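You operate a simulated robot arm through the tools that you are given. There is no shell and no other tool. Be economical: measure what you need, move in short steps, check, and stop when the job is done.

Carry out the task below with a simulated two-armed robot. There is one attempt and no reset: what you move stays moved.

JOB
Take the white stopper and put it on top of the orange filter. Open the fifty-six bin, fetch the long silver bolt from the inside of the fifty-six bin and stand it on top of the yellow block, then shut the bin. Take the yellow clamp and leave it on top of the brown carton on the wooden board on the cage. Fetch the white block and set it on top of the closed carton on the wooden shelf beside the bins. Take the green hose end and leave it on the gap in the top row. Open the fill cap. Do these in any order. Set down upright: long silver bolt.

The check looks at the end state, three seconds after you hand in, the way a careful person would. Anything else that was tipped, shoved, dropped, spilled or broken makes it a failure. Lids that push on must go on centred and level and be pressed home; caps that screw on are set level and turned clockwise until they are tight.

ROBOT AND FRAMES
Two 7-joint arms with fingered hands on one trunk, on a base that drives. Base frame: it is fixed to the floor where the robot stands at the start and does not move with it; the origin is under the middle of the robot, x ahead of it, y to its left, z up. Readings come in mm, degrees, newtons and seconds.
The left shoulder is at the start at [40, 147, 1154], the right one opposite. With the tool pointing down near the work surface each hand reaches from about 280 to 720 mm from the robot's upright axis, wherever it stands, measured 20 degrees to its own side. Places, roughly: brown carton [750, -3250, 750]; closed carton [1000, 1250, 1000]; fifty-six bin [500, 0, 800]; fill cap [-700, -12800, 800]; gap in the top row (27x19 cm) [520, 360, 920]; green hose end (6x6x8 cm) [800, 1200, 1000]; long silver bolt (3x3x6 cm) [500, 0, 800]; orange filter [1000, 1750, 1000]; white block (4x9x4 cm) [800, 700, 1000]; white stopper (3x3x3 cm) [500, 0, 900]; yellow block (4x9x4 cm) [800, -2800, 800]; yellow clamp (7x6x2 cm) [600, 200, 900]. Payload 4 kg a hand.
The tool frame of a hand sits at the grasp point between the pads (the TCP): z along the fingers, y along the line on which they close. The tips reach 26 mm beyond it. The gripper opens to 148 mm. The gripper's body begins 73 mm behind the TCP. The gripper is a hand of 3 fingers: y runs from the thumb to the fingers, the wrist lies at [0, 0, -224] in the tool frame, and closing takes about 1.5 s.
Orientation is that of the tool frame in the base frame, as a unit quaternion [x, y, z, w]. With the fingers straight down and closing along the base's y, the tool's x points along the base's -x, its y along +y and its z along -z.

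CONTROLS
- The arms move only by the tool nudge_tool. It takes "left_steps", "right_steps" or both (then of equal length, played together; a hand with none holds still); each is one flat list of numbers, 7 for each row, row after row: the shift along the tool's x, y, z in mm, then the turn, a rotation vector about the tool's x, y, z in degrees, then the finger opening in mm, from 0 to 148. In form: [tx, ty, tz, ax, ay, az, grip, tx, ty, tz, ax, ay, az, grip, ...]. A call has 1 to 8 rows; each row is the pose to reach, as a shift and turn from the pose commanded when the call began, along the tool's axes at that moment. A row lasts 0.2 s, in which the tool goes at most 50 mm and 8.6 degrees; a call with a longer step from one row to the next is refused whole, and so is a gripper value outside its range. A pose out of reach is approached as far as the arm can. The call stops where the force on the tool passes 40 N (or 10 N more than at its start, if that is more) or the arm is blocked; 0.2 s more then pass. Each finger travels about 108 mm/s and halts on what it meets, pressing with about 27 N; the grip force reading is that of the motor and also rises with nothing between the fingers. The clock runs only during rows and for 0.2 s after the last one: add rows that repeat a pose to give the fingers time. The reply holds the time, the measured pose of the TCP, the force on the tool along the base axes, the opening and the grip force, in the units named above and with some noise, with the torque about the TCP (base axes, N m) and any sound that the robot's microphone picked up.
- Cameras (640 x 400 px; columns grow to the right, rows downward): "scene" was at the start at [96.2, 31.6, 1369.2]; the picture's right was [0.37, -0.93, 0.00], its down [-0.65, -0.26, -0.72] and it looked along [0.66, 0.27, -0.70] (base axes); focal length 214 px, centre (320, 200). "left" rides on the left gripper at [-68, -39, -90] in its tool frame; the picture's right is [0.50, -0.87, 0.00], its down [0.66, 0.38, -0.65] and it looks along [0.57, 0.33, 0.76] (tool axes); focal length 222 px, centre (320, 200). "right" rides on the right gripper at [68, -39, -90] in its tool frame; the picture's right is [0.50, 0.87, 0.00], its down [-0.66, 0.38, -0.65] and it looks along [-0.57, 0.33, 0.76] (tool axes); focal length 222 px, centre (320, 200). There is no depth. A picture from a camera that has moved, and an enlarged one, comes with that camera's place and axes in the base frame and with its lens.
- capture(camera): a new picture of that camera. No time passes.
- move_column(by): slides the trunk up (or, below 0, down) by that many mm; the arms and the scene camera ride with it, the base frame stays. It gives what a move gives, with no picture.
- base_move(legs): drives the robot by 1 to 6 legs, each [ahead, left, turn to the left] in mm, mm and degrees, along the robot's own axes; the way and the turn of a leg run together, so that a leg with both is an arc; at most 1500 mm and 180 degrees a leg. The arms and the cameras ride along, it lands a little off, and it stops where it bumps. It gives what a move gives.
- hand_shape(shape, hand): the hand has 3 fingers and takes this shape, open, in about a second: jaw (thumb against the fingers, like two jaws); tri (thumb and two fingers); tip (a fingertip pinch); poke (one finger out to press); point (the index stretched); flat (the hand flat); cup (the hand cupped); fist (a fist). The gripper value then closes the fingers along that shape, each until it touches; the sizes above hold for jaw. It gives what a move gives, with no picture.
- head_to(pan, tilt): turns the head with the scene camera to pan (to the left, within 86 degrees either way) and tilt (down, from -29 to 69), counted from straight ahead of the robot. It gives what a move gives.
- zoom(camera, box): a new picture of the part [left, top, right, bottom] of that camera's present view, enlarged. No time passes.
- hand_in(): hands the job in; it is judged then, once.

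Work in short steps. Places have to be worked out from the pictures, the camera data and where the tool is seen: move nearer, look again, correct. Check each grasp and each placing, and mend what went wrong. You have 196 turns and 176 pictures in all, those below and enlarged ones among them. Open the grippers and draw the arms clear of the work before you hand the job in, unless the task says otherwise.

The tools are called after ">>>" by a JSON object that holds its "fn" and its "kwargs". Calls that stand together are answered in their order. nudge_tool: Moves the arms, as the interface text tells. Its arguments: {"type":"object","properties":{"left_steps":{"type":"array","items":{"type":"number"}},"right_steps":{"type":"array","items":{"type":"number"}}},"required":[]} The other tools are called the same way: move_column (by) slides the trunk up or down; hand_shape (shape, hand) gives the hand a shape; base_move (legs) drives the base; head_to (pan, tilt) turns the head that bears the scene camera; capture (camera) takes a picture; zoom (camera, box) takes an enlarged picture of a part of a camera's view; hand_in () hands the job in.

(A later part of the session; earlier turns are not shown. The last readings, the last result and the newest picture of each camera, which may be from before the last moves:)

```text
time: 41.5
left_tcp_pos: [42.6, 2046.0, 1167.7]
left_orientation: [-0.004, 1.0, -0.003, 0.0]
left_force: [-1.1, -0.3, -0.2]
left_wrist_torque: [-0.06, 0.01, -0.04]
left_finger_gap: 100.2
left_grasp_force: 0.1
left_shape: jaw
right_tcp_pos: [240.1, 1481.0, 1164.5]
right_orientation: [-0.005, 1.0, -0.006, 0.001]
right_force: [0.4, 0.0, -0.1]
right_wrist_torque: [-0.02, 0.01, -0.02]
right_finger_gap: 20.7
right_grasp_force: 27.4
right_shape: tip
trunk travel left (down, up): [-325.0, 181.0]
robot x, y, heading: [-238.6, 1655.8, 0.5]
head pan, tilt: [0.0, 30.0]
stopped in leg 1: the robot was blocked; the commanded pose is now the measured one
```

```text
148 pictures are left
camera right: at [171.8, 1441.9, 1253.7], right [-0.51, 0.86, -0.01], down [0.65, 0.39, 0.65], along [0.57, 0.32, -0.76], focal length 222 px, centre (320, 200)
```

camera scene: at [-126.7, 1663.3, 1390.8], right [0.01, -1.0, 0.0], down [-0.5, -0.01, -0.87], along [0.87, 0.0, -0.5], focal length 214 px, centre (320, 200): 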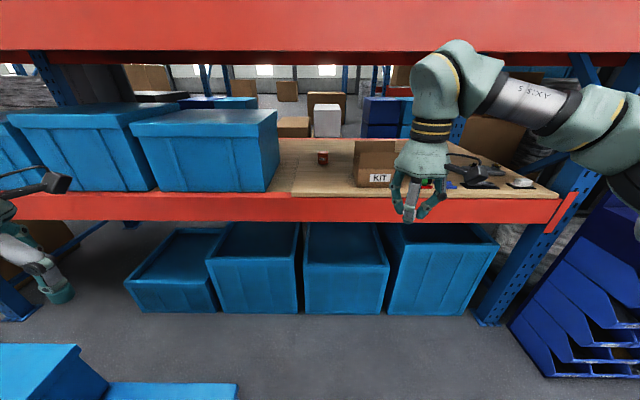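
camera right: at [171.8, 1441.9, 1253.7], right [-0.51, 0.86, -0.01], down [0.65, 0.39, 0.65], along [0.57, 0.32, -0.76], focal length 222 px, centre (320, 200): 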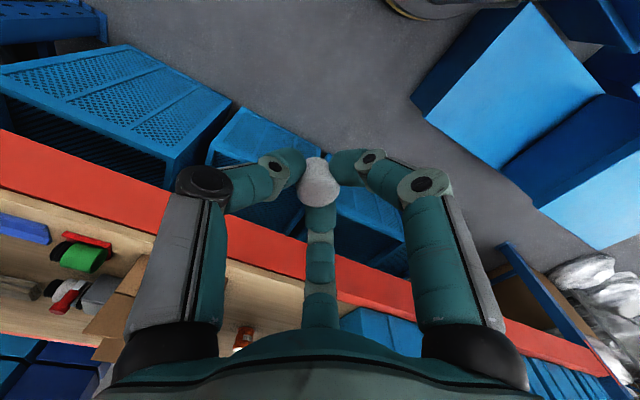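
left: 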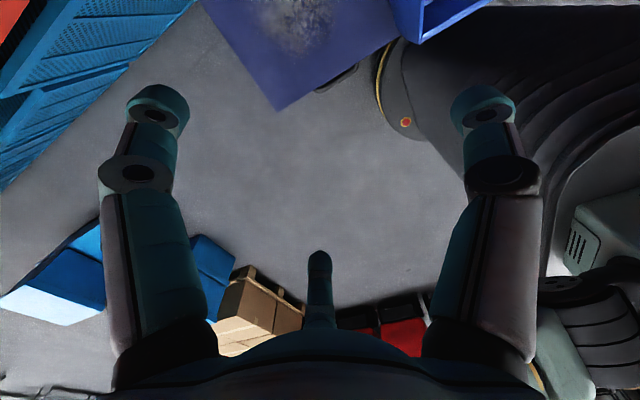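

Blocked on the left by the blue boxes on the floor. I ease 30 mm to the right, then drive 320 mm ahead for a better look.

>>> {"fn": "base_move", "kwargs": {"legs": [[0, -30, -0.5], [320, 0, 0]]}}

>>> {"fn": "capture", "kwargs": {"camera": "scene"}}

>>> {"fn": "zoom", "kwargs": {"camera": "scene", "box": [240, 100, 540, 290]}}

```text
time: 44.0
left_tcp_pos: [359.2, 2009.8, 1170.4]
left_orientation: [-0.004, 1.0, 0.0, 0.001]
left_force: [0.4, 0.5, 0.4]
left_wrist_torque: [0.02, -0.03, -0.02]
left_finger_gap: 100.4
left_grasp_force: 0.0
left_shape: jaw
right_tcp_pos: [555.9, 1445.2, 1162.5]
right_orientation: [-0.003, 1.0, -0.006, 0.002]
right_force: [0.1, -0.5, 0.4]
right_wrist_torque: [-0.03, 0.01, -0.01]
right_finger_gap: 20.7
right_grasp_force: 27.2
right_shape: tip
trunk travel left (down, up): [-325.0, 181.0]
robot x, y, heading: [75.8, 1626.1, 0.5]
head pan, tilt: [0.0, 30.0]
```

```text
147 pictures are left
camera scene: at [189.2, 1628.2, 1390.9], right [0.01, -1.0, 0.0], down [-0.5, 0.0, -0.87], along [0.87, 0.01, -0.5], focal length 214 px, centre (320, 200)
```

scene: 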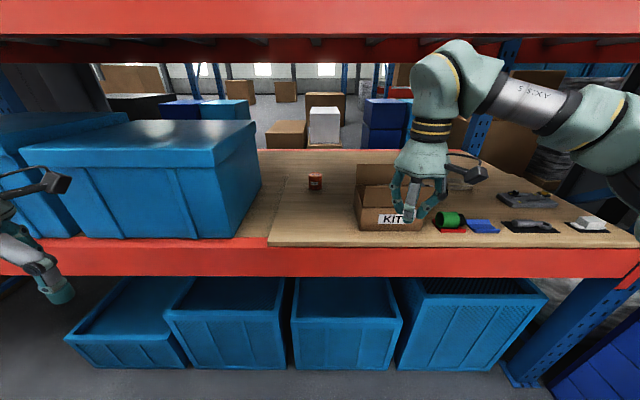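

```text
2.11 times, centred on (390, 195) of scene
camera zoom: at [189.2, 1628.2, 1390.9], right [0.01, -1.0, 0.0], down [-0.5, 0.0, -0.87], along [0.87, 0.01, -0.5], focal length 452 px, centre (173, 210)
```

zoom: 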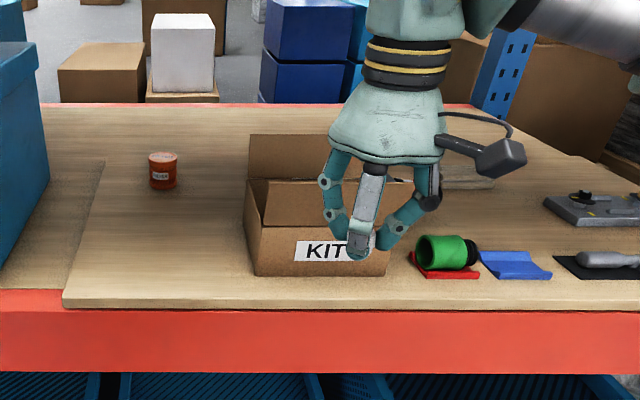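

Filter estimated at [1000, 1656], top z about 1041, board top about 975. KIT is an open carton to avoid. I turn the robot 15° left so the filter falls in the right hand's sector, still outside the rack.

>>> {"fn": "base_move", "kwargs": {"legs": [[0, 0, 15]]}}

>>> {"fn": "capture", "kwargs": {"camera": "scene"}}

```text
time: 45.3
left_tcp_pos: [250.6, 2070.7, 1169.7]
left_orientation: [-0.135, 0.991, 0.0, 0.0]
left_force: [0.5, 0.2, 0.0]
left_wrist_torque: [-0.02, 0.01, -0.02]
left_finger_gap: 100.3
left_grasp_force: 0.1
left_shape: jaw
right_tcp_pos: [588.0, 1577.7, 1163.6]
right_orientation: [-0.136, 0.991, -0.004, 0.002]
right_force: [-0.1, -0.4, -0.3]
right_wrist_torque: [0.04, -0.01, 0.02]
right_finger_gap: 20.5
right_grasp_force: 27.3
right_shape: tip
trunk travel left (down, up): [-325.0, 181.0]
robot x, y, heading: [81.2, 1626.0, 15.4]
head pan, tilt: [0.0, 30.0]
```

```text
145 pictures are left
camera scene: at [186.4, 1656.9, 1390.8], right [0.27, -0.96, 0.0], down [-0.48, -0.13, -0.87], along [0.83, 0.23, -0.5], focal length 214 px, centre (320, 200)
```

scene: 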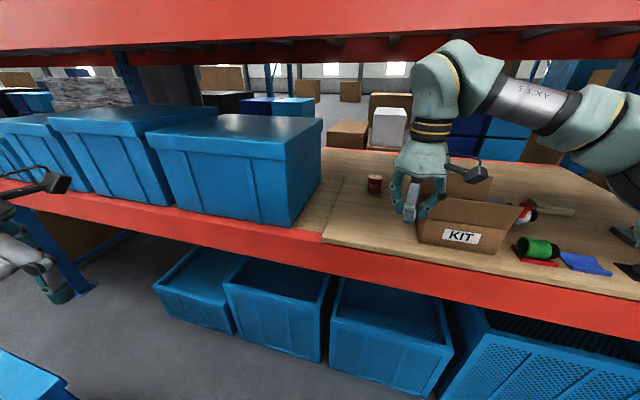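

Filter confirmed at [1000, 1655]. I slide the hand to y 1656 at z about 1130, then drive 240 mm along base +x under the beam.

>>> {"fn": "nudge_tool", "kwargs": {"right_steps": [-10, 36, 15, 0, 0, 0, 15, -20, 72, 33, 0, 0, 0, 15]}}

>>> {"fn": "base_move", "kwargs": {"legs": [[116, -32, 0]]}}

>>> {"fn": "capture", "kwargs": {"camera": "scene"}}

```text
time: 45.9
left_tcp_pos: [250.3, 2072.4, 1169.7]
left_orientation: [-0.135, 0.991, -0.001, 0.0]
left_force: [-0.3, -0.4, -1.6]
left_wrist_torque: [-0.01, 0.01, 0.03]
left_finger_gap: 100.5
left_grasp_force: 0.2
left_shape: jaw
right_tcp_pos: [587.7, 1653.7, 1128.6]
right_orientation: [-0.135, 0.991, -0.005, 0.003]
right_force: [0.1, 0.9, 0.5]
right_wrist_torque: [-0.01, -0.02, 0.01]
right_finger_gap: 20.4
right_grasp_force: 26.8
right_shape: tip
trunk travel left (down, up): [-325.0, 181.0]
robot x, y, heading: [80.0, 1629.1, 15.9]
head pan, tilt: [0.0, 30.0]
```

```text
time: 47.2
left_tcp_pos: [366.8, 2072.6, 1170.9]
left_orientation: [-0.136, 0.991, 0.0, 0.001]
left_force: [-0.3, 0.6, 0.1]
left_wrist_torque: [0.01, 0.01, 0.0]
left_finger_gap: 100.3
left_grasp_force: 0.0
left_shape: jaw
right_tcp_pos: [705.7, 1653.2, 1130.2]
right_orientation: [-0.138, 0.99, -0.005, 0.002]
right_force: [0.2, -0.3, 0.8]
right_wrist_torque: [0.0, 0.01, 0.01]
right_finger_gap: 20.4
right_grasp_force: 27.5
right_shape: tip
trunk travel left (down, up): [-325.0, 181.0]
robot x, y, heading: [200.2, 1627.9, 15.6]
head pan, tilt: [0.0, 30.0]
```

```text
144 pictures are left
camera scene: at [303.3, 1658.1, 1390.9], right [0.27, -0.96, 0.0], down [-0.48, -0.14, -0.87], along [0.83, 0.23, -0.5], focal length 214 px, centre (320, 200)
```

scene: 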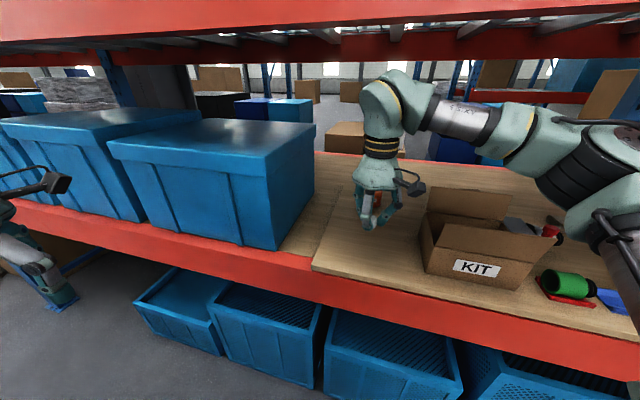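

Clear of KIT and of the beam. I drive another 125 mm in.

>>> {"fn": "base_move", "kwargs": {"legs": [[121, -34, 0]]}}

>>> {"fn": "capture", "kwargs": {"camera": "scene"}}

>>> {"fn": "capture", "kwargs": {"camera": "right"}}

```text
time: 48.4
left_tcp_pos: [493.8, 2072.4, 1169.8]
left_orientation: [-0.136, 0.991, 0.0, 0.0]
left_force: [-0.3, 1.0, 0.3]
left_wrist_torque: [-0.02, -0.01, -0.01]
left_finger_gap: 100.5
left_grasp_force: 0.0
left_shape: jaw
right_tcp_pos: [831.6, 1652.9, 1130.4]
right_orientation: [-0.137, 0.991, -0.005, 0.003]
right_force: [-0.4, 0.6, -0.3]
right_wrist_torque: [-0.02, -0.05, 0.01]
right_finger_gap: 20.5
right_grasp_force: 27.0
right_shape: tip
trunk travel left (down, up): [-325.0, 181.0]
robot x, y, heading: [322.5, 1627.1, 15.4]
head pan, tilt: [0.0, 30.0]
```

```text
143 pictures are left
camera scene: at [429.6, 1657.9, 1390.9], right [0.27, -0.96, 0.0], down [-0.48, -0.13, -0.87], along [0.83, 0.23, -0.5], focal length 214 px, centre (320, 200)
```

scene: 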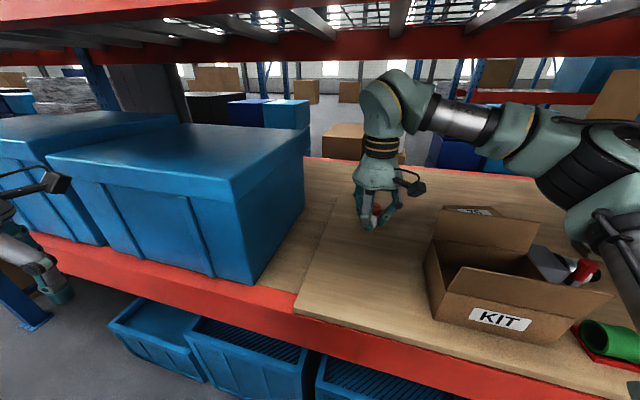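

```text
142 pictures are left
camera right: at [775.1, 1596.7, 1220.4], right [-0.72, 0.7, -0.01], down [0.52, 0.55, 0.65], along [0.46, 0.46, -0.76], focal length 222 px, centre (320, 200)
```

right: 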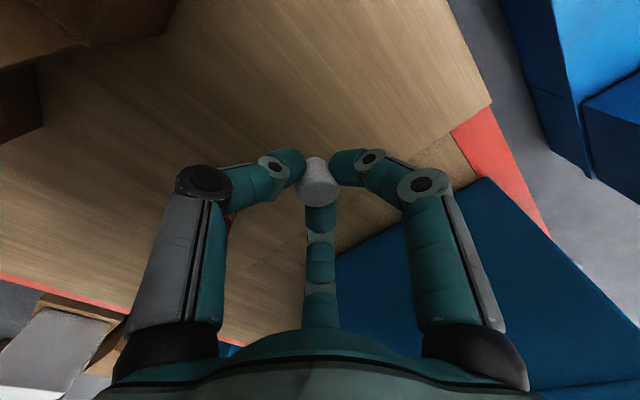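

Now I extend the hand toward the filter and restore the 20° grasp tilt so the stopper is upright.

>>> {"fn": "nudge_tool", "kwargs": {"right_steps": [-39, -10, 0, 0, 0, 0, 15, -77, -20, 0, -5, 0, 0, 15, -116, -30, 0, -10, 0, 0, 15, -150, -38, 0, -15, 0, 0, 15, -150, -38, 0, -20.7, 0, 0, 15]}}

>>> {"fn": "capture", "kwargs": {"camera": "right"}}

>>> {"fn": "zoom", "kwargs": {"camera": "scene", "box": [270, 60, 510, 260]}}

```text
time: 49.6
left_tcp_pos: [494.5, 2070.2, 1172.1]
left_orientation: [-0.136, 0.991, 0.001, 0.001]
left_force: [0.3, 0.0, 0.5]
left_wrist_torque: [0.03, -0.02, 0.02]
left_finger_gap: 100.3
left_grasp_force: 0.1
left_shape: jaw
right_tcp_pos: [988.0, 1655.6, 1132.1]
right_orientation: [-0.134, 0.975, 0.175, -0.022]
right_force: [-0.8, -0.7, -0.8]
right_wrist_torque: [0.0, -0.01, 0.0]
right_finger_gap: 20.6
right_grasp_force: 26.9
right_shape: tip
trunk travel left (down, up): [-325.0, 181.0]
robot x, y, heading: [325.6, 1628.0, 15.5]
head pan, tilt: [0.0, 30.0]
```

```text
141 pictures are left
camera right: at [939.9, 1571.1, 1202.3], right [-0.7, 0.65, 0.3], down [0.59, 0.3, 0.75], along [0.39, 0.7, -0.59], focal length 222 px, centre (320, 200)
```

right: 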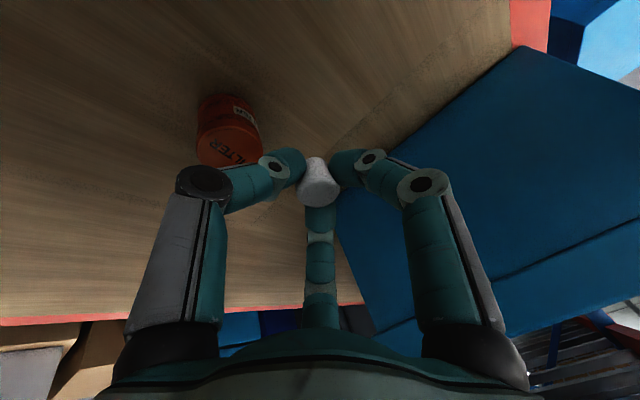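

```text
2.00 times, centred on (390, 160) of scene
camera zoom: at [431.2, 1655.8, 1390.8], right [0.27, -0.96, 0.0], down [-0.48, -0.13, -0.87], along [0.83, 0.23, -0.5], focal length 429 px, centre (180, 280)
```

zoom: 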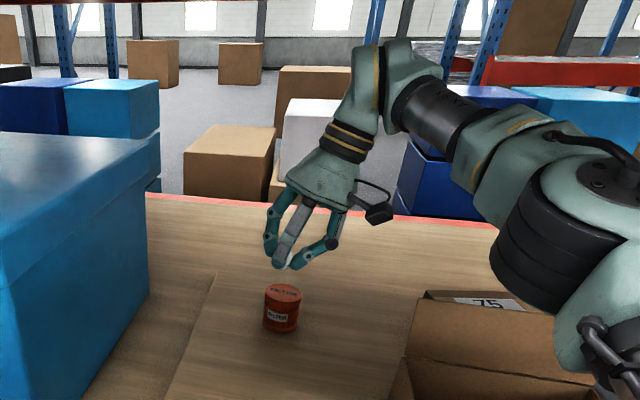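

Triangulation gives the filter top at [1045, 1651, 1022]. I drive 50 mm further in for reach.

>>> {"fn": "base_move", "kwargs": {"legs": [[50, -14, 0]]}}

>>> {"fn": "capture", "kwargs": {"camera": "right"}}

>>> {"fn": "zoom", "kwargs": {"camera": "scene", "box": [270, 60, 510, 260]}}

```text
time: 50.6
left_tcp_pos: [538.8, 2072.3, 1171.0]
left_orientation: [-0.137, 0.991, -0.001, 0.003]
left_force: [-0.8, -0.1, -0.2]
left_wrist_torque: [-0.02, -0.01, 0.02]
left_finger_gap: 100.4
left_grasp_force: 0.1
left_shape: jaw
right_tcp_pos: [1033.1, 1658.2, 1136.0]
right_orientation: [-0.136, 0.975, 0.173, -0.019]
right_force: [-0.8, 0.6, -0.4]
right_wrist_torque: [0.03, -0.05, 0.0]
right_finger_gap: 20.6
right_grasp_force: 27.6
right_shape: tip
trunk travel left (down, up): [-325.0, 181.0]
robot x, y, heading: [375.3, 1626.0, 15.5]
head pan, tilt: [0.0, 30.0]
```

```text
139 pictures are left
camera right: at [984.6, 1574.1, 1205.9], right [-0.7, 0.65, 0.29], down [0.59, 0.3, 0.75], along [0.4, 0.7, -0.59], focal length 222 px, centre (320, 200)
```

right: 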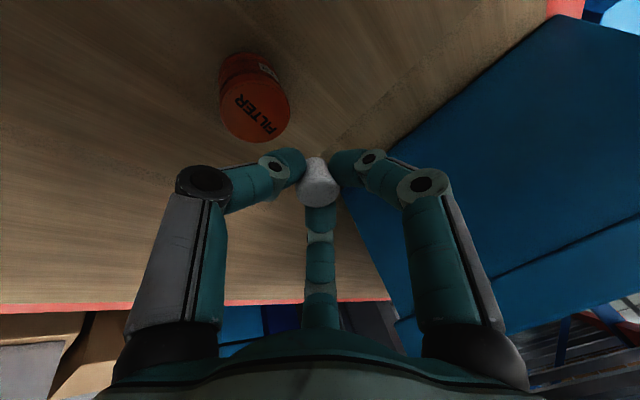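

```text
2.00 times, centred on (390, 160) of scene
camera zoom: at [475.1, 1658.3, 1391.3], right [0.27, -0.96, 0.0], down [-0.48, -0.14, -0.87], along [0.84, 0.23, -0.5], focal length 429 px, centre (180, 280)
```

zoom: 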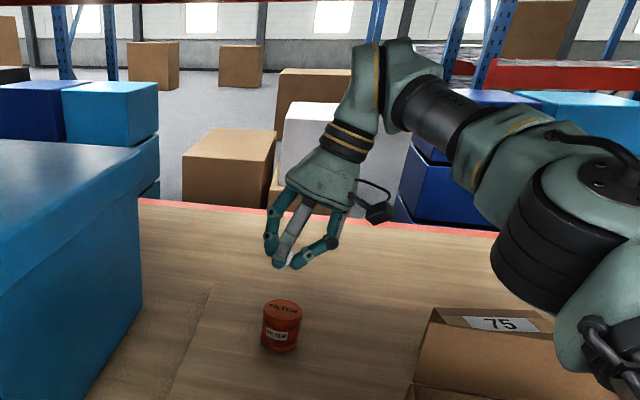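

Filter top centre confirmed at [1048, 1651, 1022]. I align and lower to about 20 mm above contact.

>>> {"fn": "nudge_tool", "kwargs": {"right_steps": [-6, -12, 10, 0, 0, 0, 15, -11.9, -24, 32, 0, 0, 0, 15, -11.9, -34.5, 52.5, 0, 0, 0, 15, -11.9, -34.5, 52.5, 0, 0, 0, 15]}}

>>> {"fn": "capture", "kwargs": {"camera": "right"}}

>>> {"fn": "zoom", "kwargs": {"camera": "scene", "box": [310, 110, 430, 210]}}

```text
time: 51.6
left_tcp_pos: [543.0, 2071.8, 1169.5]
left_orientation: [-0.137, 0.991, -0.001, 0.002]
left_force: [0.1, -0.3, -0.1]
left_wrist_torque: [-0.01, 0.0, -0.01]
left_finger_gap: 100.5
left_grasp_force: 0.0
left_shape: jaw
right_tcp_pos: [1051.6, 1647.0, 1071.2]
right_orientation: [-0.135, 0.975, 0.174, -0.022]
right_force: [-0.7, 0.4, 0.3]
right_wrist_torque: [0.0, 0.0, -0.01]
right_finger_gap: 20.7
right_grasp_force: 27.4
right_shape: tip
trunk travel left (down, up): [-325.0, 181.0]
robot x, y, heading: [375.0, 1627.4, 15.6]
head pan, tilt: [0.0, 30.0]
```

```text
137 pictures are left
camera right: at [1003.0, 1563.2, 1142.1], right [-0.7, 0.65, 0.3], down [0.59, 0.3, 0.75], along [0.39, 0.7, -0.59], focal length 222 px, centre (320, 200)
```

right: 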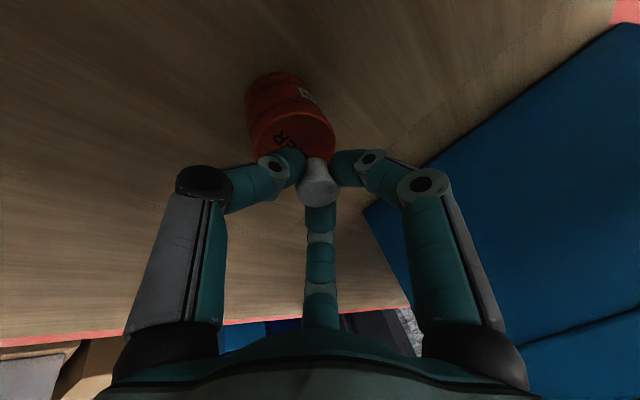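

```text
4.00 times, centred on (370, 160) of scene
camera zoom: at [479.3, 1658.1, 1390.9], right [0.27, -0.96, 0.0], down [-0.48, -0.14, -0.87], along [0.83, 0.23, -0.5], focal length 858 px, centre (120, 360)
```

zoom: 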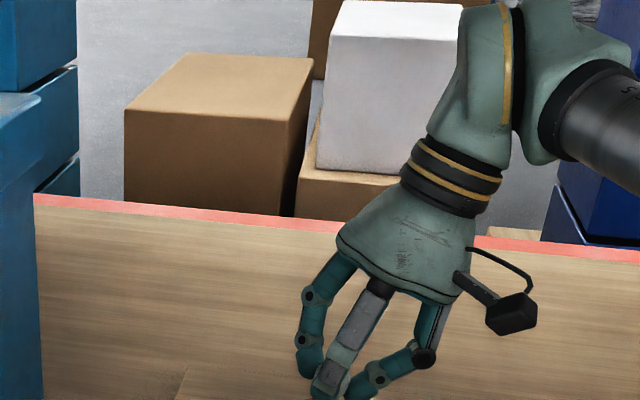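

I check the alignment in the scene view with the filter in frame.

>>> {"fn": "zoom", "kwargs": {"camera": "scene", "box": [320, 160, 420, 250]}}

>>> {"fn": "zoom", "kwargs": {"camera": "right", "box": [230, 60, 410, 220]}}

```text
4.44 times, centred on (370, 205) of scene
camera zoom: at [479.3, 1658.1, 1390.9], right [0.27, -0.96, 0.0], down [-0.48, -0.14, -0.87], along [0.83, 0.23, -0.5], focal length 953 px, centre (98, 178)
```

zoom: 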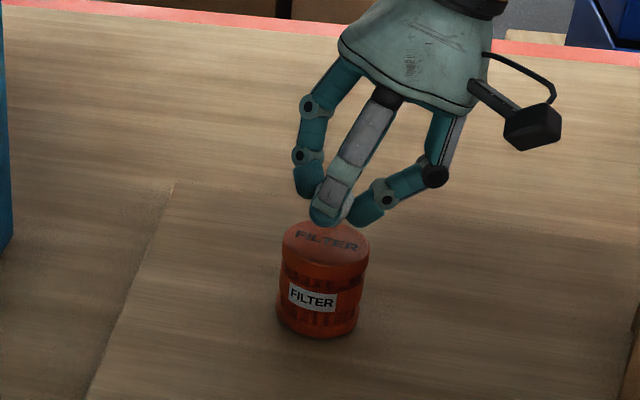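

```text
2.50 times, centred on (320, 140) of right
camera zoom: at [1003.0, 1563.2, 1142.1], right [-0.7, 0.65, 0.3], down [0.59, 0.3, 0.75], along [0.39, 0.7, -0.59], focal length 555 px, centre (320, 350)
```

zoom: 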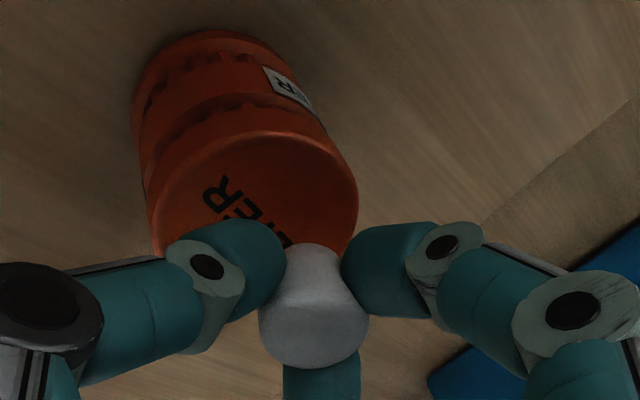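

The stopper is over the filter to within a few millimetres. I lower further in small steps, watching the force.

>>> {"fn": "nudge_tool", "kwargs": {"right_steps": [1.9, -5, 6, 0, 0, 0, 15, 1.9, -7.2, 12.2, 0, 0, 0, 15, 1.9, -7.2, 12.2, 0, 0, 0, 15]}}

>>> {"fn": "nudge_tool", "kwargs": {"right_steps": [0, -0.7, 1.9, 0, 0, 0, 15, 0, -1.4, 3.8, 0, 0, 0, 15]}}

>>> {"fn": "zoom", "kwargs": {"camera": "right", "box": [230, 60, 410, 220]}}

>>> {"fn": "zoom", "kwargs": {"camera": "scene", "box": [320, 160, 420, 250]}}

```text
time: 52.4
left_tcp_pos: [544.2, 2071.6, 1169.2]
left_orientation: [-0.136, 0.991, -0.001, 0.001]
left_force: [-0.5, 0.3, 0.5]
left_wrist_torque: [0.0, -0.02, -0.01]
left_finger_gap: 100.5
left_grasp_force: 0.0
left_shape: jaw
right_tcp_pos: [1051.3, 1645.6, 1057.3]
right_orientation: [-0.136, 0.975, 0.174, -0.023]
right_force: [0.2, -0.7, -0.8]
right_wrist_torque: [-0.03, -0.04, 0.01]
right_finger_gap: 20.7
right_grasp_force: 27.1
right_shape: tip
trunk travel left (down, up): [-325.0, 181.0]
robot x, y, heading: [374.6, 1626.5, 15.4]
head pan, tilt: [0.0, 30.0]
```

```text
time: 53.0
left_tcp_pos: [542.8, 2072.3, 1170.6]
left_orientation: [-0.136, 0.991, -0.001, 0.001]
left_force: [-0.6, -0.2, 0.1]
left_wrist_torque: [0.0, 0.01, 0.0]
left_finger_gap: 100.3
left_grasp_force: 0.3
left_shape: jaw
right_tcp_pos: [1052.2, 1644.9, 1053.5]
right_orientation: [-0.136, 0.975, 0.173, -0.023]
right_force: [0.1, 0.1, 0.4]
right_wrist_torque: [-0.01, -0.01, 0.05]
right_finger_gap: 20.7
right_grasp_force: 27.1
right_shape: tip
trunk travel left (down, up): [-325.0, 181.0]
robot x, y, heading: [373.9, 1626.8, 15.7]
head pan, tilt: [0.0, 30.0]
```

```text
2.50 times, centred on (320, 140) of right
camera zoom: at [1003.7, 1560.7, 1123.7], right [-0.7, 0.65, 0.3], down [0.59, 0.3, 0.75], along [0.39, 0.7, -0.6], focal length 555 px, centre (320, 350)
```

zoom: 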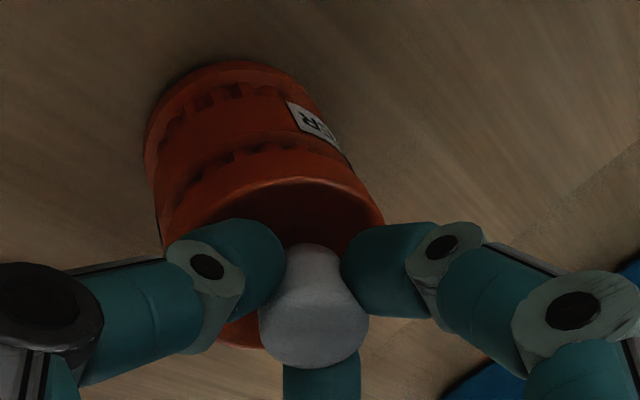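

```text
4.44 times, centred on (370, 205) of scene
camera zoom: at [480.7, 1657.7, 1390.8], right [0.27, -0.96, 0.0], down [-0.48, -0.14, -0.87], along [0.83, 0.23, -0.5], focal length 953 px, centre (98, 178)
```

zoom: 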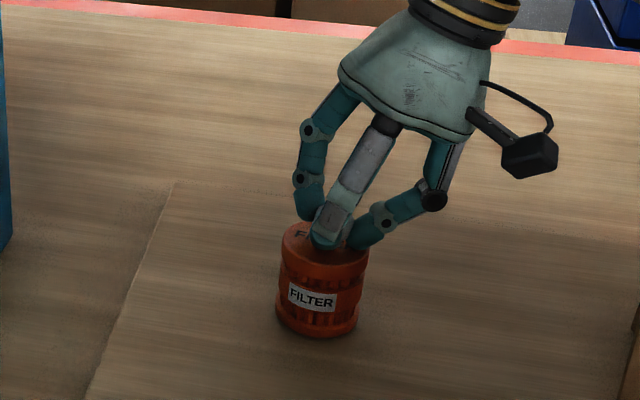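

Combining both views again, the filter top is nearer [1062, 1652, 1010]. I shift 10 mm in +x, lower a little and re-check.

>>> {"fn": "nudge_tool", "kwargs": {"right_steps": [-5, 0, 0, 0, 0, 0, 15, -10.1, -0.8, 0, 0, 0, 0, 15, -10.1, -2.2, 3.8, 0, 0, 0, 15, -10.1, -2.2, 3.8, 0, 0, 0, 15]}}

>>> {"fn": "zoom", "kwargs": {"camera": "right", "box": [230, 60, 410, 220]}}

>>> {"fn": "zoom", "kwargs": {"camera": "scene", "box": [320, 160, 420, 250]}}

```text
time: 54.0
left_tcp_pos: [542.4, 2072.1, 1170.6]
left_orientation: [-0.136, 0.991, -0.001, 0.002]
left_force: [-1.3, -1.0, -0.1]
left_wrist_torque: [-0.01, 0.02, -0.02]
left_finger_gap: 100.6
left_grasp_force: 0.1
left_shape: jaw
right_tcp_pos: [1061.4, 1646.0, 1050.8]
right_orientation: [-0.137, 0.975, 0.174, -0.02]
right_force: [0.6, -0.8, 11.1]
right_wrist_torque: [-0.03, -0.06, -0.01]
right_finger_gap: 21.0
right_grasp_force: 26.6
right_shape: tip
trunk travel left (down, up): [-325.0, 181.0]
robot x, y, heading: [373.0, 1622.6, 15.9]
head pan, tilt: [0.0, 30.0]
```

```text
2.50 times, centred on (320, 140) of right
camera zoom: at [1013.5, 1562.5, 1121.7], right [-0.7, 0.65, 0.3], down [0.59, 0.3, 0.75], along [0.39, 0.7, -0.59], focal length 555 px, centre (320, 350)
```

zoom: 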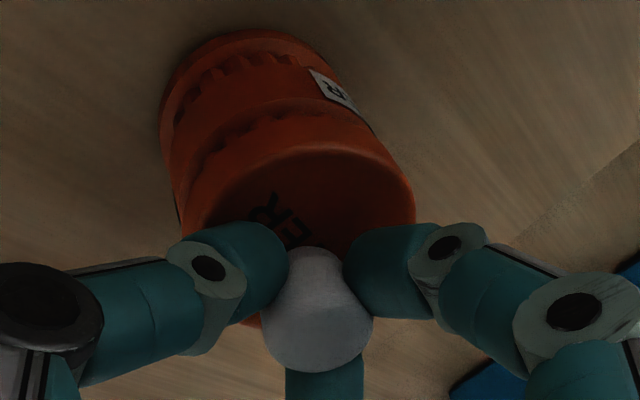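

```text
4.44 times, centred on (370, 205) of scene
camera zoom: at [479.3, 1657.8, 1391.0], right [0.27, -0.96, 0.0], down [-0.48, -0.14, -0.87], along [0.83, 0.23, -0.5], focal length 953 px, centre (98, 178)
```

zoom: 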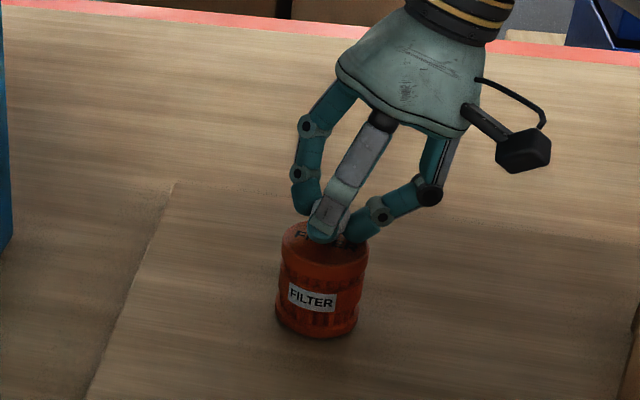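

Contact at TCP z 1051, so the top is at 1022 after all, and I overshot in x. I lift 4 mm, shift (-8, -4) and come back to light contact.

>>> {"fn": "nudge_tool", "kwargs": {"right_steps": [0, 1.4, -3.8, 0, 0, 0, 15, 8.8, 0, -4.4, 0, 0, 0, 15, 8.8, -1.4, -0.5, 0, 0, 0, 15, 8.8, -1.4, -0.5, 0, 0, 0, 15]}}

>>> {"fn": "zoom", "kwargs": {"camera": "right", "box": [230, 60, 410, 220]}}

```text
time: 55.0
left_tcp_pos: [540.6, 2071.3, 1170.0]
left_orientation: [-0.137, 0.991, 0.0, 0.002]
left_force: [0.0, -0.5, 0.5]
left_wrist_torque: [0.0, -0.02, -0.01]
left_finger_gap: 100.6
left_grasp_force: 0.1
left_shape: jaw
right_tcp_pos: [1054.2, 1643.7, 1050.5]
right_orientation: [-0.136, 0.975, 0.175, -0.02]
right_force: [8.2, -0.1, 21.6]
right_wrist_torque: [0.04, -0.36, -0.01]
right_finger_gap: 22.0
right_grasp_force: 27.2
right_shape: tip
trunk travel left (down, up): [-325.0, 181.0]
robot x, y, heading: [376.7, 1626.5, 16.0]
head pan, tilt: [0.0, 30.0]
```

```text
2.50 times, centred on (320, 140) of right
camera zoom: at [1005.4, 1558.9, 1121.7], right [-0.7, 0.65, 0.3], down [0.59, 0.3, 0.75], along [0.4, 0.7, -0.59], focal length 555 px, centre (320, 350)
```

zoom: 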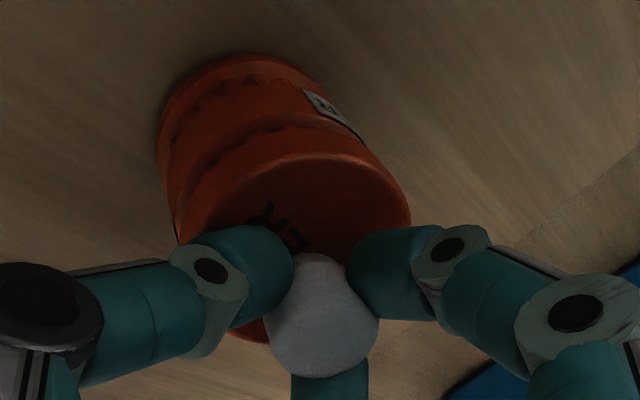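

Seated with a light push. I relieve 1 mm, open moderately and retreat straight up.

>>> {"fn": "nudge_tool", "kwargs": {"right_steps": [0, 0.3, -1, 0, 0, 0, 20, 0, 0.3, -1, 0, 0, 0, 30, 0, 0.3, -1, 0, 0, 0, 40, 0, 0.3, -1, 0, 0, 0, 44, 0, 7, -19, 0, 0, 0, 46, 0, 17, -47, 0, 0, 0, 50, 0, 31, -85, 0, 0, 0, 60]}}

>>> {"fn": "zoom", "kwargs": {"camera": "scene", "box": [310, 130, 430, 250]}}

>>> {"fn": "zoom", "kwargs": {"camera": "right", "box": [200, 20, 440, 220]}}

```text
time: 56.6
left_tcp_pos: [541.7, 2074.8, 1170.2]
left_orientation: [-0.136, 0.991, -0.002, 0.0]
left_force: [0.5, 0.6, -0.2]
left_wrist_torque: [0.0, -0.01, -0.02]
left_finger_gap: 100.2
left_grasp_force: 0.1
left_shape: jaw
right_tcp_pos: [1048.2, 1647.0, 1142.2]
right_orientation: [-0.137, 0.975, 0.172, -0.022]
right_force: [0.0, 0.0, -0.3]
right_wrist_torque: [-0.02, -0.01, 0.03]
right_finger_gap: 59.8
right_grasp_force: 0.0
right_shape: tip
right hand out of reach, approached as far as the arm can: row 7
trunk travel left (down, up): [-325.0, 181.0]
robot x, y, heading: [371.5, 1625.4, 15.8]
head pan, tilt: [0.0, 30.0]
```

```text
3.33 times, centred on (370, 190) of scene
camera zoom: at [479.5, 1660.2, 1390.8], right [0.27, -0.96, 0.0], down [-0.48, -0.14, -0.87], along [0.83, 0.23, -0.5], focal length 715 px, centre (153, 233)
```

zoom: 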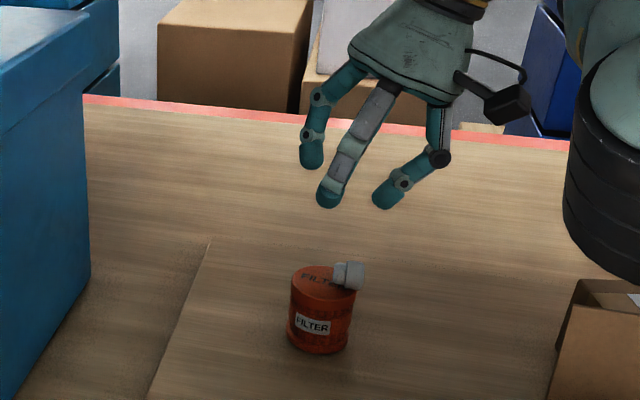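

```text
2.00 times, centred on (320, 120) of right
camera zoom: at [1001.3, 1562.5, 1212.5], right [-0.7, 0.65, 0.3], down [0.59, 0.3, 0.75], along [0.39, 0.7, -0.6], focal length 444 px, centre (320, 360)
```

zoom: 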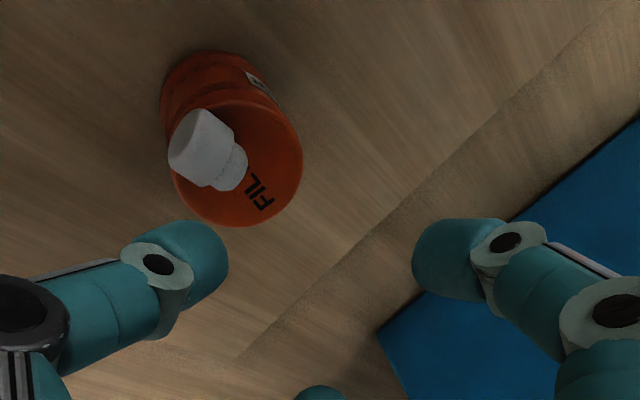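

The stopper had aligned with the tilted tool, so it toppled on release. It is lying on the filter, and I look closely at how it rests.

>>> {"fn": "zoom", "kwargs": {"camera": "right", "box": [250, 30, 370, 140]}}

>>> {"fn": "zoom", "kwargs": {"camera": "scene", "box": [345, 190, 395, 240]}}

```text
3.64 times, centred on (310, 85) of right
camera zoom: at [1001.3, 1562.5, 1212.5], right [-0.7, 0.65, 0.3], down [0.59, 0.3, 0.75], along [0.39, 0.7, -0.6], focal length 808 px, centre (356, 618)
```

zoom: 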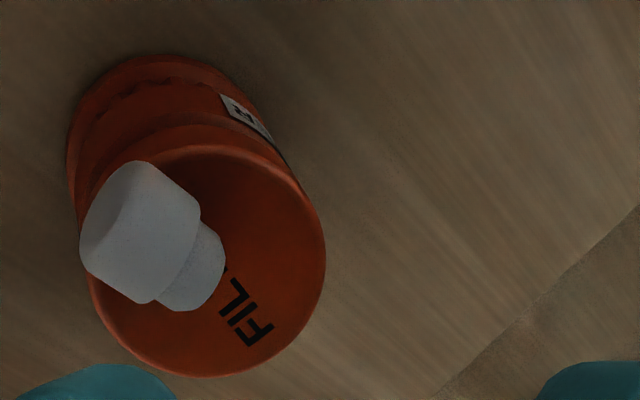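

```text
8.00 times, centred on (370, 215) of scene
camera zoom: at [479.5, 1660.2, 1390.8], right [0.27, -0.96, 0.0], down [-0.48, -0.14, -0.87], along [0.83, 0.23, -0.5], focal length 1716 px, centre (-80, 80)
```

zoom: 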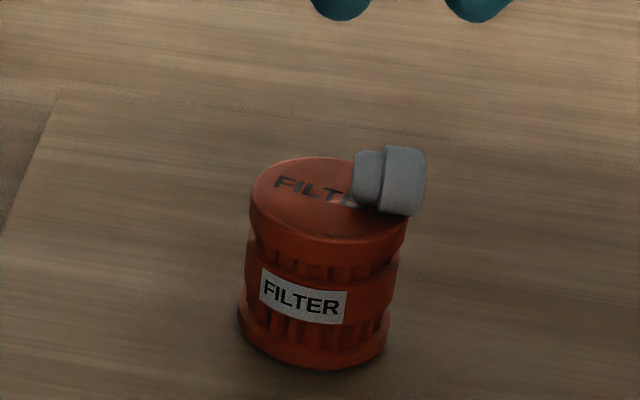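

It overhangs the rim, so I mend this: with the hand vertical and fingers as a loose cage, I will lower around it and push it to the middle along its axis. First I untilt above it.

>>> {"fn": "nudge_tool", "kwargs": {"right_steps": [0, -4, -1, 7, 0, 0, 60, 0, -8, -2, 14, 0, 0, 60, 0, -10.7, -3.9, 20.5, 0, 0, 60, 0, -10.7, -3.9, 20.5, 0, 0, 60]}}

>>> {"fn": "zoom", "kwargs": {"camera": "right", "box": [200, 20, 440, 220]}}

```text
time: 57.6
left_tcp_pos: [542.8, 2070.6, 1170.2]
left_orientation: [-0.136, 0.991, 0.0, 0.0]
left_force: [0.5, -0.3, -0.1]
left_wrist_torque: [-0.02, 0.0, -0.02]
left_finger_gap: 100.4
left_grasp_force: 0.0
left_shape: jaw
right_tcp_pos: [1042.5, 1642.7, 1145.6]
right_orientation: [-0.137, 0.991, -0.003, 0.003]
right_force: [-0.3, 1.1, -0.3]
right_wrist_torque: [0.03, 0.0, 0.0]
right_finger_gap: 59.6
right_grasp_force: 0.1
right_shape: tip
right hand out of reach, approached as far as the arm can: row 1, 2, 3, 4
trunk travel left (down, up): [-325.0, 181.0]
robot x, y, heading: [372.3, 1627.5, 15.7]
head pan, tilt: [0.0, 30.0]
```

```text
2.00 times, centred on (320, 120) of right
camera zoom: at [987.1, 1586.5, 1234.8], right [-0.72, 0.7, -0.01], down [0.52, 0.54, 0.66], along [0.46, 0.47, -0.76], focal length 444 px, centre (320, 360)
```

zoom: 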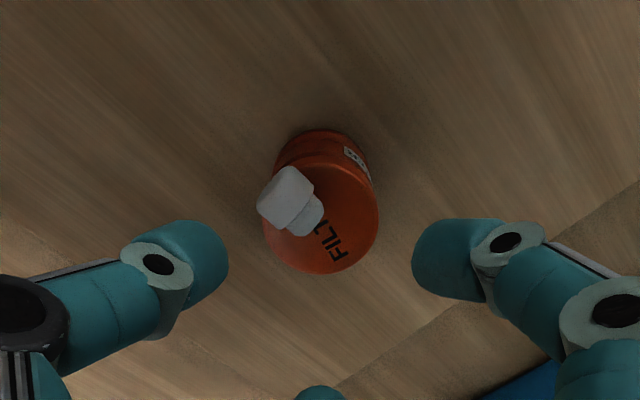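

At the edge of reach while high, so I move the base 25 mm closer.

>>> {"fn": "base_move", "kwargs": {"legs": [[24, -7, 0]]}}

>>> {"fn": "zoom", "kwargs": {"camera": "right", "box": [200, 20, 440, 220]}}

```text
time: 58.4
left_tcp_pos: [562.3, 2070.5, 1171.7]
left_orientation: [-0.137, 0.991, -0.001, 0.004]
left_force: [0.8, 0.4, 0.1]
left_wrist_torque: [0.01, -0.03, -0.03]
left_finger_gap: 100.5
left_grasp_force: 0.1
left_shape: jaw
right_tcp_pos: [1062.5, 1644.4, 1148.1]
right_orientation: [-0.138, 0.99, -0.002, 0.006]
right_force: [-0.5, 0.3, 0.5]
right_wrist_torque: [-0.02, -0.04, 0.0]
right_finger_gap: 59.7
right_grasp_force: 0.1
right_shape: tip
trunk travel left (down, up): [-325.0, 181.0]
robot x, y, heading: [398.4, 1626.9, 15.9]
head pan, tilt: [0.0, 30.0]
```

```text
2.00 times, centred on (320, 120) of right
camera zoom: at [1006.1, 1587.6, 1238.2], right [-0.72, 0.7, -0.01], down [0.52, 0.55, 0.66], along [0.46, 0.47, -0.75], focal length 444 px, centre (320, 360)
```

zoom: 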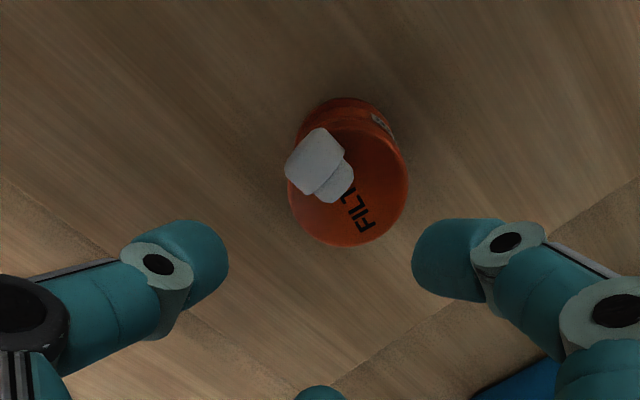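

I lower the cage around the stopper (centre ~[1050, 1632]) to z about 1080 first.

>>> {"fn": "nudge_tool", "kwargs": {"right_steps": [8, -4, 20, 0, 0, 0, 64, 14.8, -8.3, 45, 0, 0, 0, 64, 14.8, -8.3, 68, 0, 0, 0, 64, 14.8, -8.3, 68, 0, 0, 0, 64]}}

>>> {"fn": "zoom", "kwargs": {"camera": "right", "box": [200, 70, 440, 270]}}

```text
time: 59.4
left_tcp_pos: [566.2, 2071.4, 1169.8]
left_orientation: [-0.138, 0.99, 0.0, 0.002]
left_force: [-0.5, 0.4, -0.2]
left_wrist_torque: [0.01, -0.01, -0.03]
left_finger_gap: 100.3
left_grasp_force: 0.0
left_shape: jaw
right_tcp_pos: [1083.6, 1642.3, 1088.2]
right_orientation: [-0.137, 0.991, -0.002, 0.003]
right_force: [-0.7, -1.0, 0.6]
right_wrist_torque: [-0.03, -0.04, -0.01]
right_finger_gap: 63.7
right_grasp_force: 0.1
right_shape: tip
right hand out of reach, approached as far as the arm can: row 1, 2, 3, 4
trunk travel left (down, up): [-325.0, 181.0]
robot x, y, heading: [398.0, 1624.2, 15.8]
head pan, tilt: [0.0, 30.0]
```

```text
2.00 times, centred on (320, 170) of right
camera zoom: at [1028.0, 1586.6, 1177.4], right [-0.72, 0.7, -0.01], down [0.52, 0.55, 0.66], along [0.46, 0.47, -0.76], focal length 444 px, centre (320, 260)
```

zoom: 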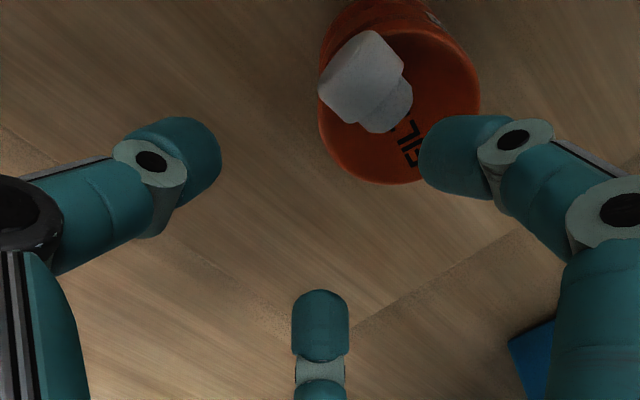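

The hand overshot in x to 1083 because of the reach limit, so I bring it back by 33 mm at this height.

>>> {"fn": "nudge_tool", "kwargs": {"right_steps": [18, -1, 0, 0, 0, 0, 64, 35, -2.5, 0, 0, 0, 0, 64, 35, -2.5, 0, 0, 0, 0, 64]}}

>>> {"fn": "zoom", "kwargs": {"camera": "right", "box": [200, 70, 440, 270]}}

```text
time: 60.2
left_tcp_pos: [567.1, 2071.0, 1170.2]
left_orientation: [-0.137, 0.991, -0.001, 0.001]
left_force: [0.4, -0.1, -1.1]
left_wrist_torque: [0.01, -0.02, -0.03]
left_finger_gap: 100.4
left_grasp_force: 0.0
left_shape: jaw
right_tcp_pos: [1083.3, 1642.1, 1093.4]
right_orientation: [-0.138, 0.99, -0.002, 0.003]
right_force: [-0.4, 1.2, -0.7]
right_wrist_torque: [0.0, 0.0, 0.03]
right_finger_gap: 63.8
right_grasp_force: 0.0
right_shape: tip
right hand out of reach, approached as far as the arm can: row 1, 2, 3
trunk travel left (down, up): [-325.0, 181.0]
robot x, y, heading: [397.2, 1627.6, 15.4]
head pan, tilt: [0.0, 30.0]
```

```text
2.00 times, centred on (320, 170) of right
camera zoom: at [1027.2, 1586.3, 1182.5], right [-0.72, 0.7, -0.01], down [0.52, 0.55, 0.65], along [0.46, 0.47, -0.76], focal length 444 px, centre (320, 260)
```

zoom: 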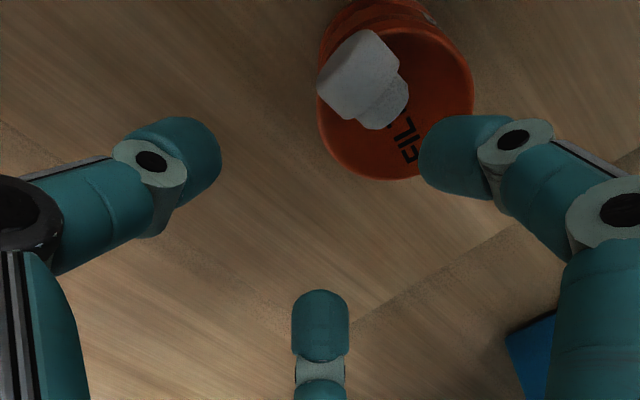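

The arm seems stuck at a limit. I try backing the hand toward the robot and up slightly to free the solution.

>>> {"fn": "nudge_tool", "kwargs": {"right_steps": [0, 0, -40, 0, 0, 0, 64, 30, 0, -60, 0, 0, 0, 64, 60, 0, -60, 0, 0, 0, 64, 90, 0, -60, 0, 0, 0, 64]}}

```text
time: 61.4
left_tcp_pos: [567.3, 2074.4, 1169.5]
left_orientation: [-0.137, 0.991, -0.001, 0.001]
left_force: [0.3, 0.7, -0.7]
left_wrist_torque: [-0.06, 0.0, -0.01]
left_finger_gap: 100.4
left_grasp_force: 0.1
left_shape: jaw
right_tcp_pos: [1068.7, 1589.5, 1210.0]
right_orientation: [-0.01, 0.995, 0.068, 0.071]
right_force: [0.1, 0.5, 1.8]
right_wrist_torque: [-0.02, -0.05, -0.02]
right_finger_gap: 63.9
right_grasp_force: 0.1
right_shape: tip
right hand out of reach, approached as far as the arm can: row 1, 2, 3
trunk travel left (down, up): [-325.0, 181.0]
robot x, y, heading: [400.3, 1630.9, 15.8]
head pan, tilt: [0.0, 30.0]
stopped in row 4 (right hand): the arm was blocked; the commanded pose is now the measured one
```

The arm got blocked. I look at the whole arm to see what limits it.

>>> {"fn": "head_to", "kwargs": {"pan": -30, "tilt": 25}}

>>> {"fn": "capture", "kwargs": {"camera": "scene"}}

```text
time: 62.3
left_tcp_pos: [565.6, 2070.8, 1170.5]
left_orientation: [-0.138, 0.99, 0.001, 0.002]
left_force: [0.2, -0.1, -0.4]
left_wrist_torque: [0.0, -0.01, 0.01]
left_finger_gap: 100.4
left_grasp_force: 0.1
left_shape: jaw
right_tcp_pos: [1066.4, 1587.3, 1209.9]
right_orientation: [-0.01, 0.995, 0.071, 0.071]
right_force: [0.4, 0.1, -0.7]
right_wrist_torque: [0.02, -0.02, 0.01]
right_finger_gap: 64.0
right_grasp_force: 0.0
right_shape: tip
trunk travel left (down, up): [-325.0, 181.0]
robot x, y, heading: [395.6, 1625.8, 15.9]
head pan, tilt: [-30.0, 25.0]
```

```text
120 pictures are left
camera scene: at [507.1, 1609.7, 1398.8], right [-0.24, -0.97, 0.0], down [-0.41, 0.1, -0.91], along [0.88, -0.22, -0.42], focal length 214 px, centre (320, 200)
```

scene: 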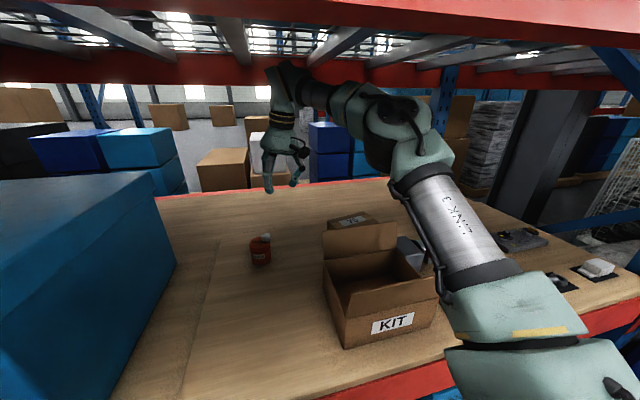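

The raised wrist met the shelf above. I bring the hand down and back with a corrected vertical orientation.

>>> {"fn": "nudge_tool", "kwargs": {"right_steps": [10, 7, 20, 1.7, 2.3, -3.6, 64, 19, 13, 40, 3.4, 4.6, -7.3, 64, 28, 20, 60, 5.2, 6.9, -11, 64, 37.8, 26.2, 80, 6.9, 9.2, -14.6, 64, 37.8, 26.2, 80, 6.9, 9.2, -14.6, 64]}}

```text
time: 63.5
left_tcp_pos: [564.8, 2071.0, 1171.9]
left_orientation: [-0.137, 0.991, 0.0, 0.001]
left_force: [0.1, -0.1, 0.0]
left_wrist_torque: [0.02, 0.01, 0.02]
left_finger_gap: 100.8
left_grasp_force: 0.1
left_shape: jaw
right_tcp_pos: [1040.2, 1623.7, 1129.5]
right_orientation: [-0.138, 0.99, 0.0, -0.001]
right_force: [-0.4, 0.0, 0.6]
right_wrist_torque: [0.02, 0.04, 0.0]
right_finger_gap: 64.0
right_grasp_force: 0.0
right_shape: tip
trunk travel left (down, up): [-325.0, 181.0]
robot x, y, heading: [394.3, 1625.1, 15.7]
head pan, tilt: [-30.0, 25.0]
```

Freed, and vertical at the right place. I go down to z about 1085 above the stopper.

>>> {"fn": "nudge_tool", "kwargs": {"right_steps": [-6, 2, 15, 0, 0, 0, 64, -11.5, 4, 30, 0, 0, 0, 64, -11.5, 4, 45, 0, 0, 0, 64, -11.5, 4, 45, 0, 0, 0, 64]}}

>>> {"fn": "zoom", "kwargs": {"camera": "right", "box": [200, 70, 440, 270]}}

```text
time: 64.5
left_tcp_pos: [566.8, 2071.5, 1171.6]
left_orientation: [-0.138, 0.99, 0.0, 0.002]
left_force: [-0.6, 0.2, 0.2]
left_wrist_torque: [0.04, -0.04, 0.01]
left_finger_gap: 100.1
left_grasp_force: 0.0
left_shape: jaw
right_tcp_pos: [1049.9, 1631.2, 1083.1]
right_orientation: [-0.139, 0.99, 0.0, 0.001]
right_force: [0.1, 0.4, 0.6]
right_wrist_torque: [0.0, -0.02, 0.02]
right_finger_gap: 63.6
right_grasp_force: 0.0
right_shape: tip
trunk travel left (down, up): [-325.0, 181.0]
robot x, y, heading: [398.5, 1627.2, 15.7]
head pan, tilt: [-30.0, 25.0]
```

```text
2.00 times, centred on (320, 170) of right
camera zoom: at [994.7, 1574.4, 1173.1], right [-0.72, 0.7, 0.0], down [0.53, 0.54, 0.65], along [0.46, 0.47, -0.76], focal length 444 px, centre (320, 260)
```

zoom: 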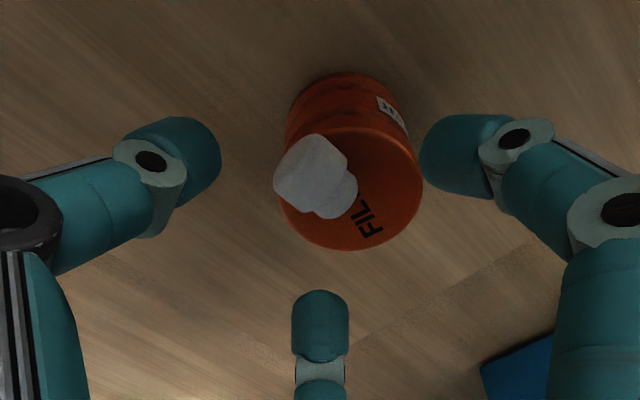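

Well centred. I lower to z about 1054, narrow the cage to 42 mm and push the stopper along +y.

>>> {"fn": "nudge_tool", "kwargs": {"right_steps": [0, 0, 15, 0, 0, 0, 64, 0, 0, 28, 0, 0, 0, 60, 0, 0, 28, 0, 0, 0, 50, 0, 0, 28, 0, 0, 0, 42, -1.6, 6, 28, 0, 0, 0, 42, -3.2, 12, 28, 0, 0, 0, 42, -4.8, 18, 28, 0, 0, 0, 42, -6, 22, 28, 0, 0, 0, 42]}}

>>> {"fn": "zoom", "kwargs": {"camera": "right", "box": [200, 70, 440, 270]}}

```text
time: 66.3
left_tcp_pos: [566.8, 2072.8, 1171.5]
left_orientation: [-0.138, 0.99, 0.0, 0.002]
left_force: [0.0, -0.2, 0.3]
left_wrist_torque: [0.03, -0.04, -0.02]
left_finger_gap: 100.2
left_grasp_force: 0.0
left_shape: jaw
right_tcp_pos: [1050.7, 1653.4, 1055.2]
right_orientation: [-0.139, 0.99, -0.001, 0.001]
right_force: [-0.6, -0.6, 0.1]
right_wrist_torque: [0.0, 0.01, -0.01]
right_finger_gap: 42.2
right_grasp_force: 0.1
right_shape: tip
trunk travel left (down, up): [-325.0, 181.0]
robot x, y, heading: [400.4, 1627.7, 15.7]
head pan, tilt: [-30.0, 25.0]
```

```text
2.00 times, centred on (320, 170) of right
camera zoom: at [995.0, 1597.0, 1145.8], right [-0.72, 0.7, 0.0], down [0.53, 0.54, 0.65], along [0.46, 0.47, -0.76], focal length 444 px, centre (320, 260)
```

zoom: 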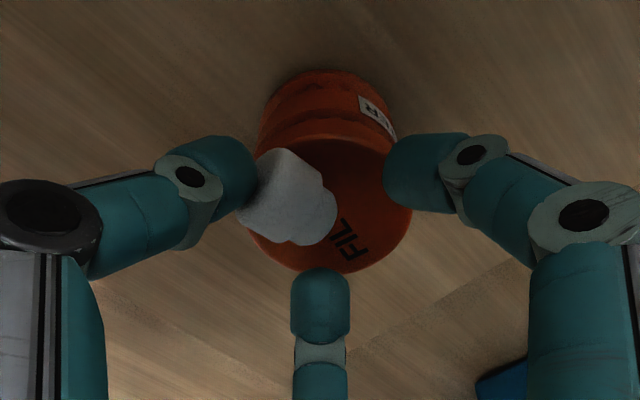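

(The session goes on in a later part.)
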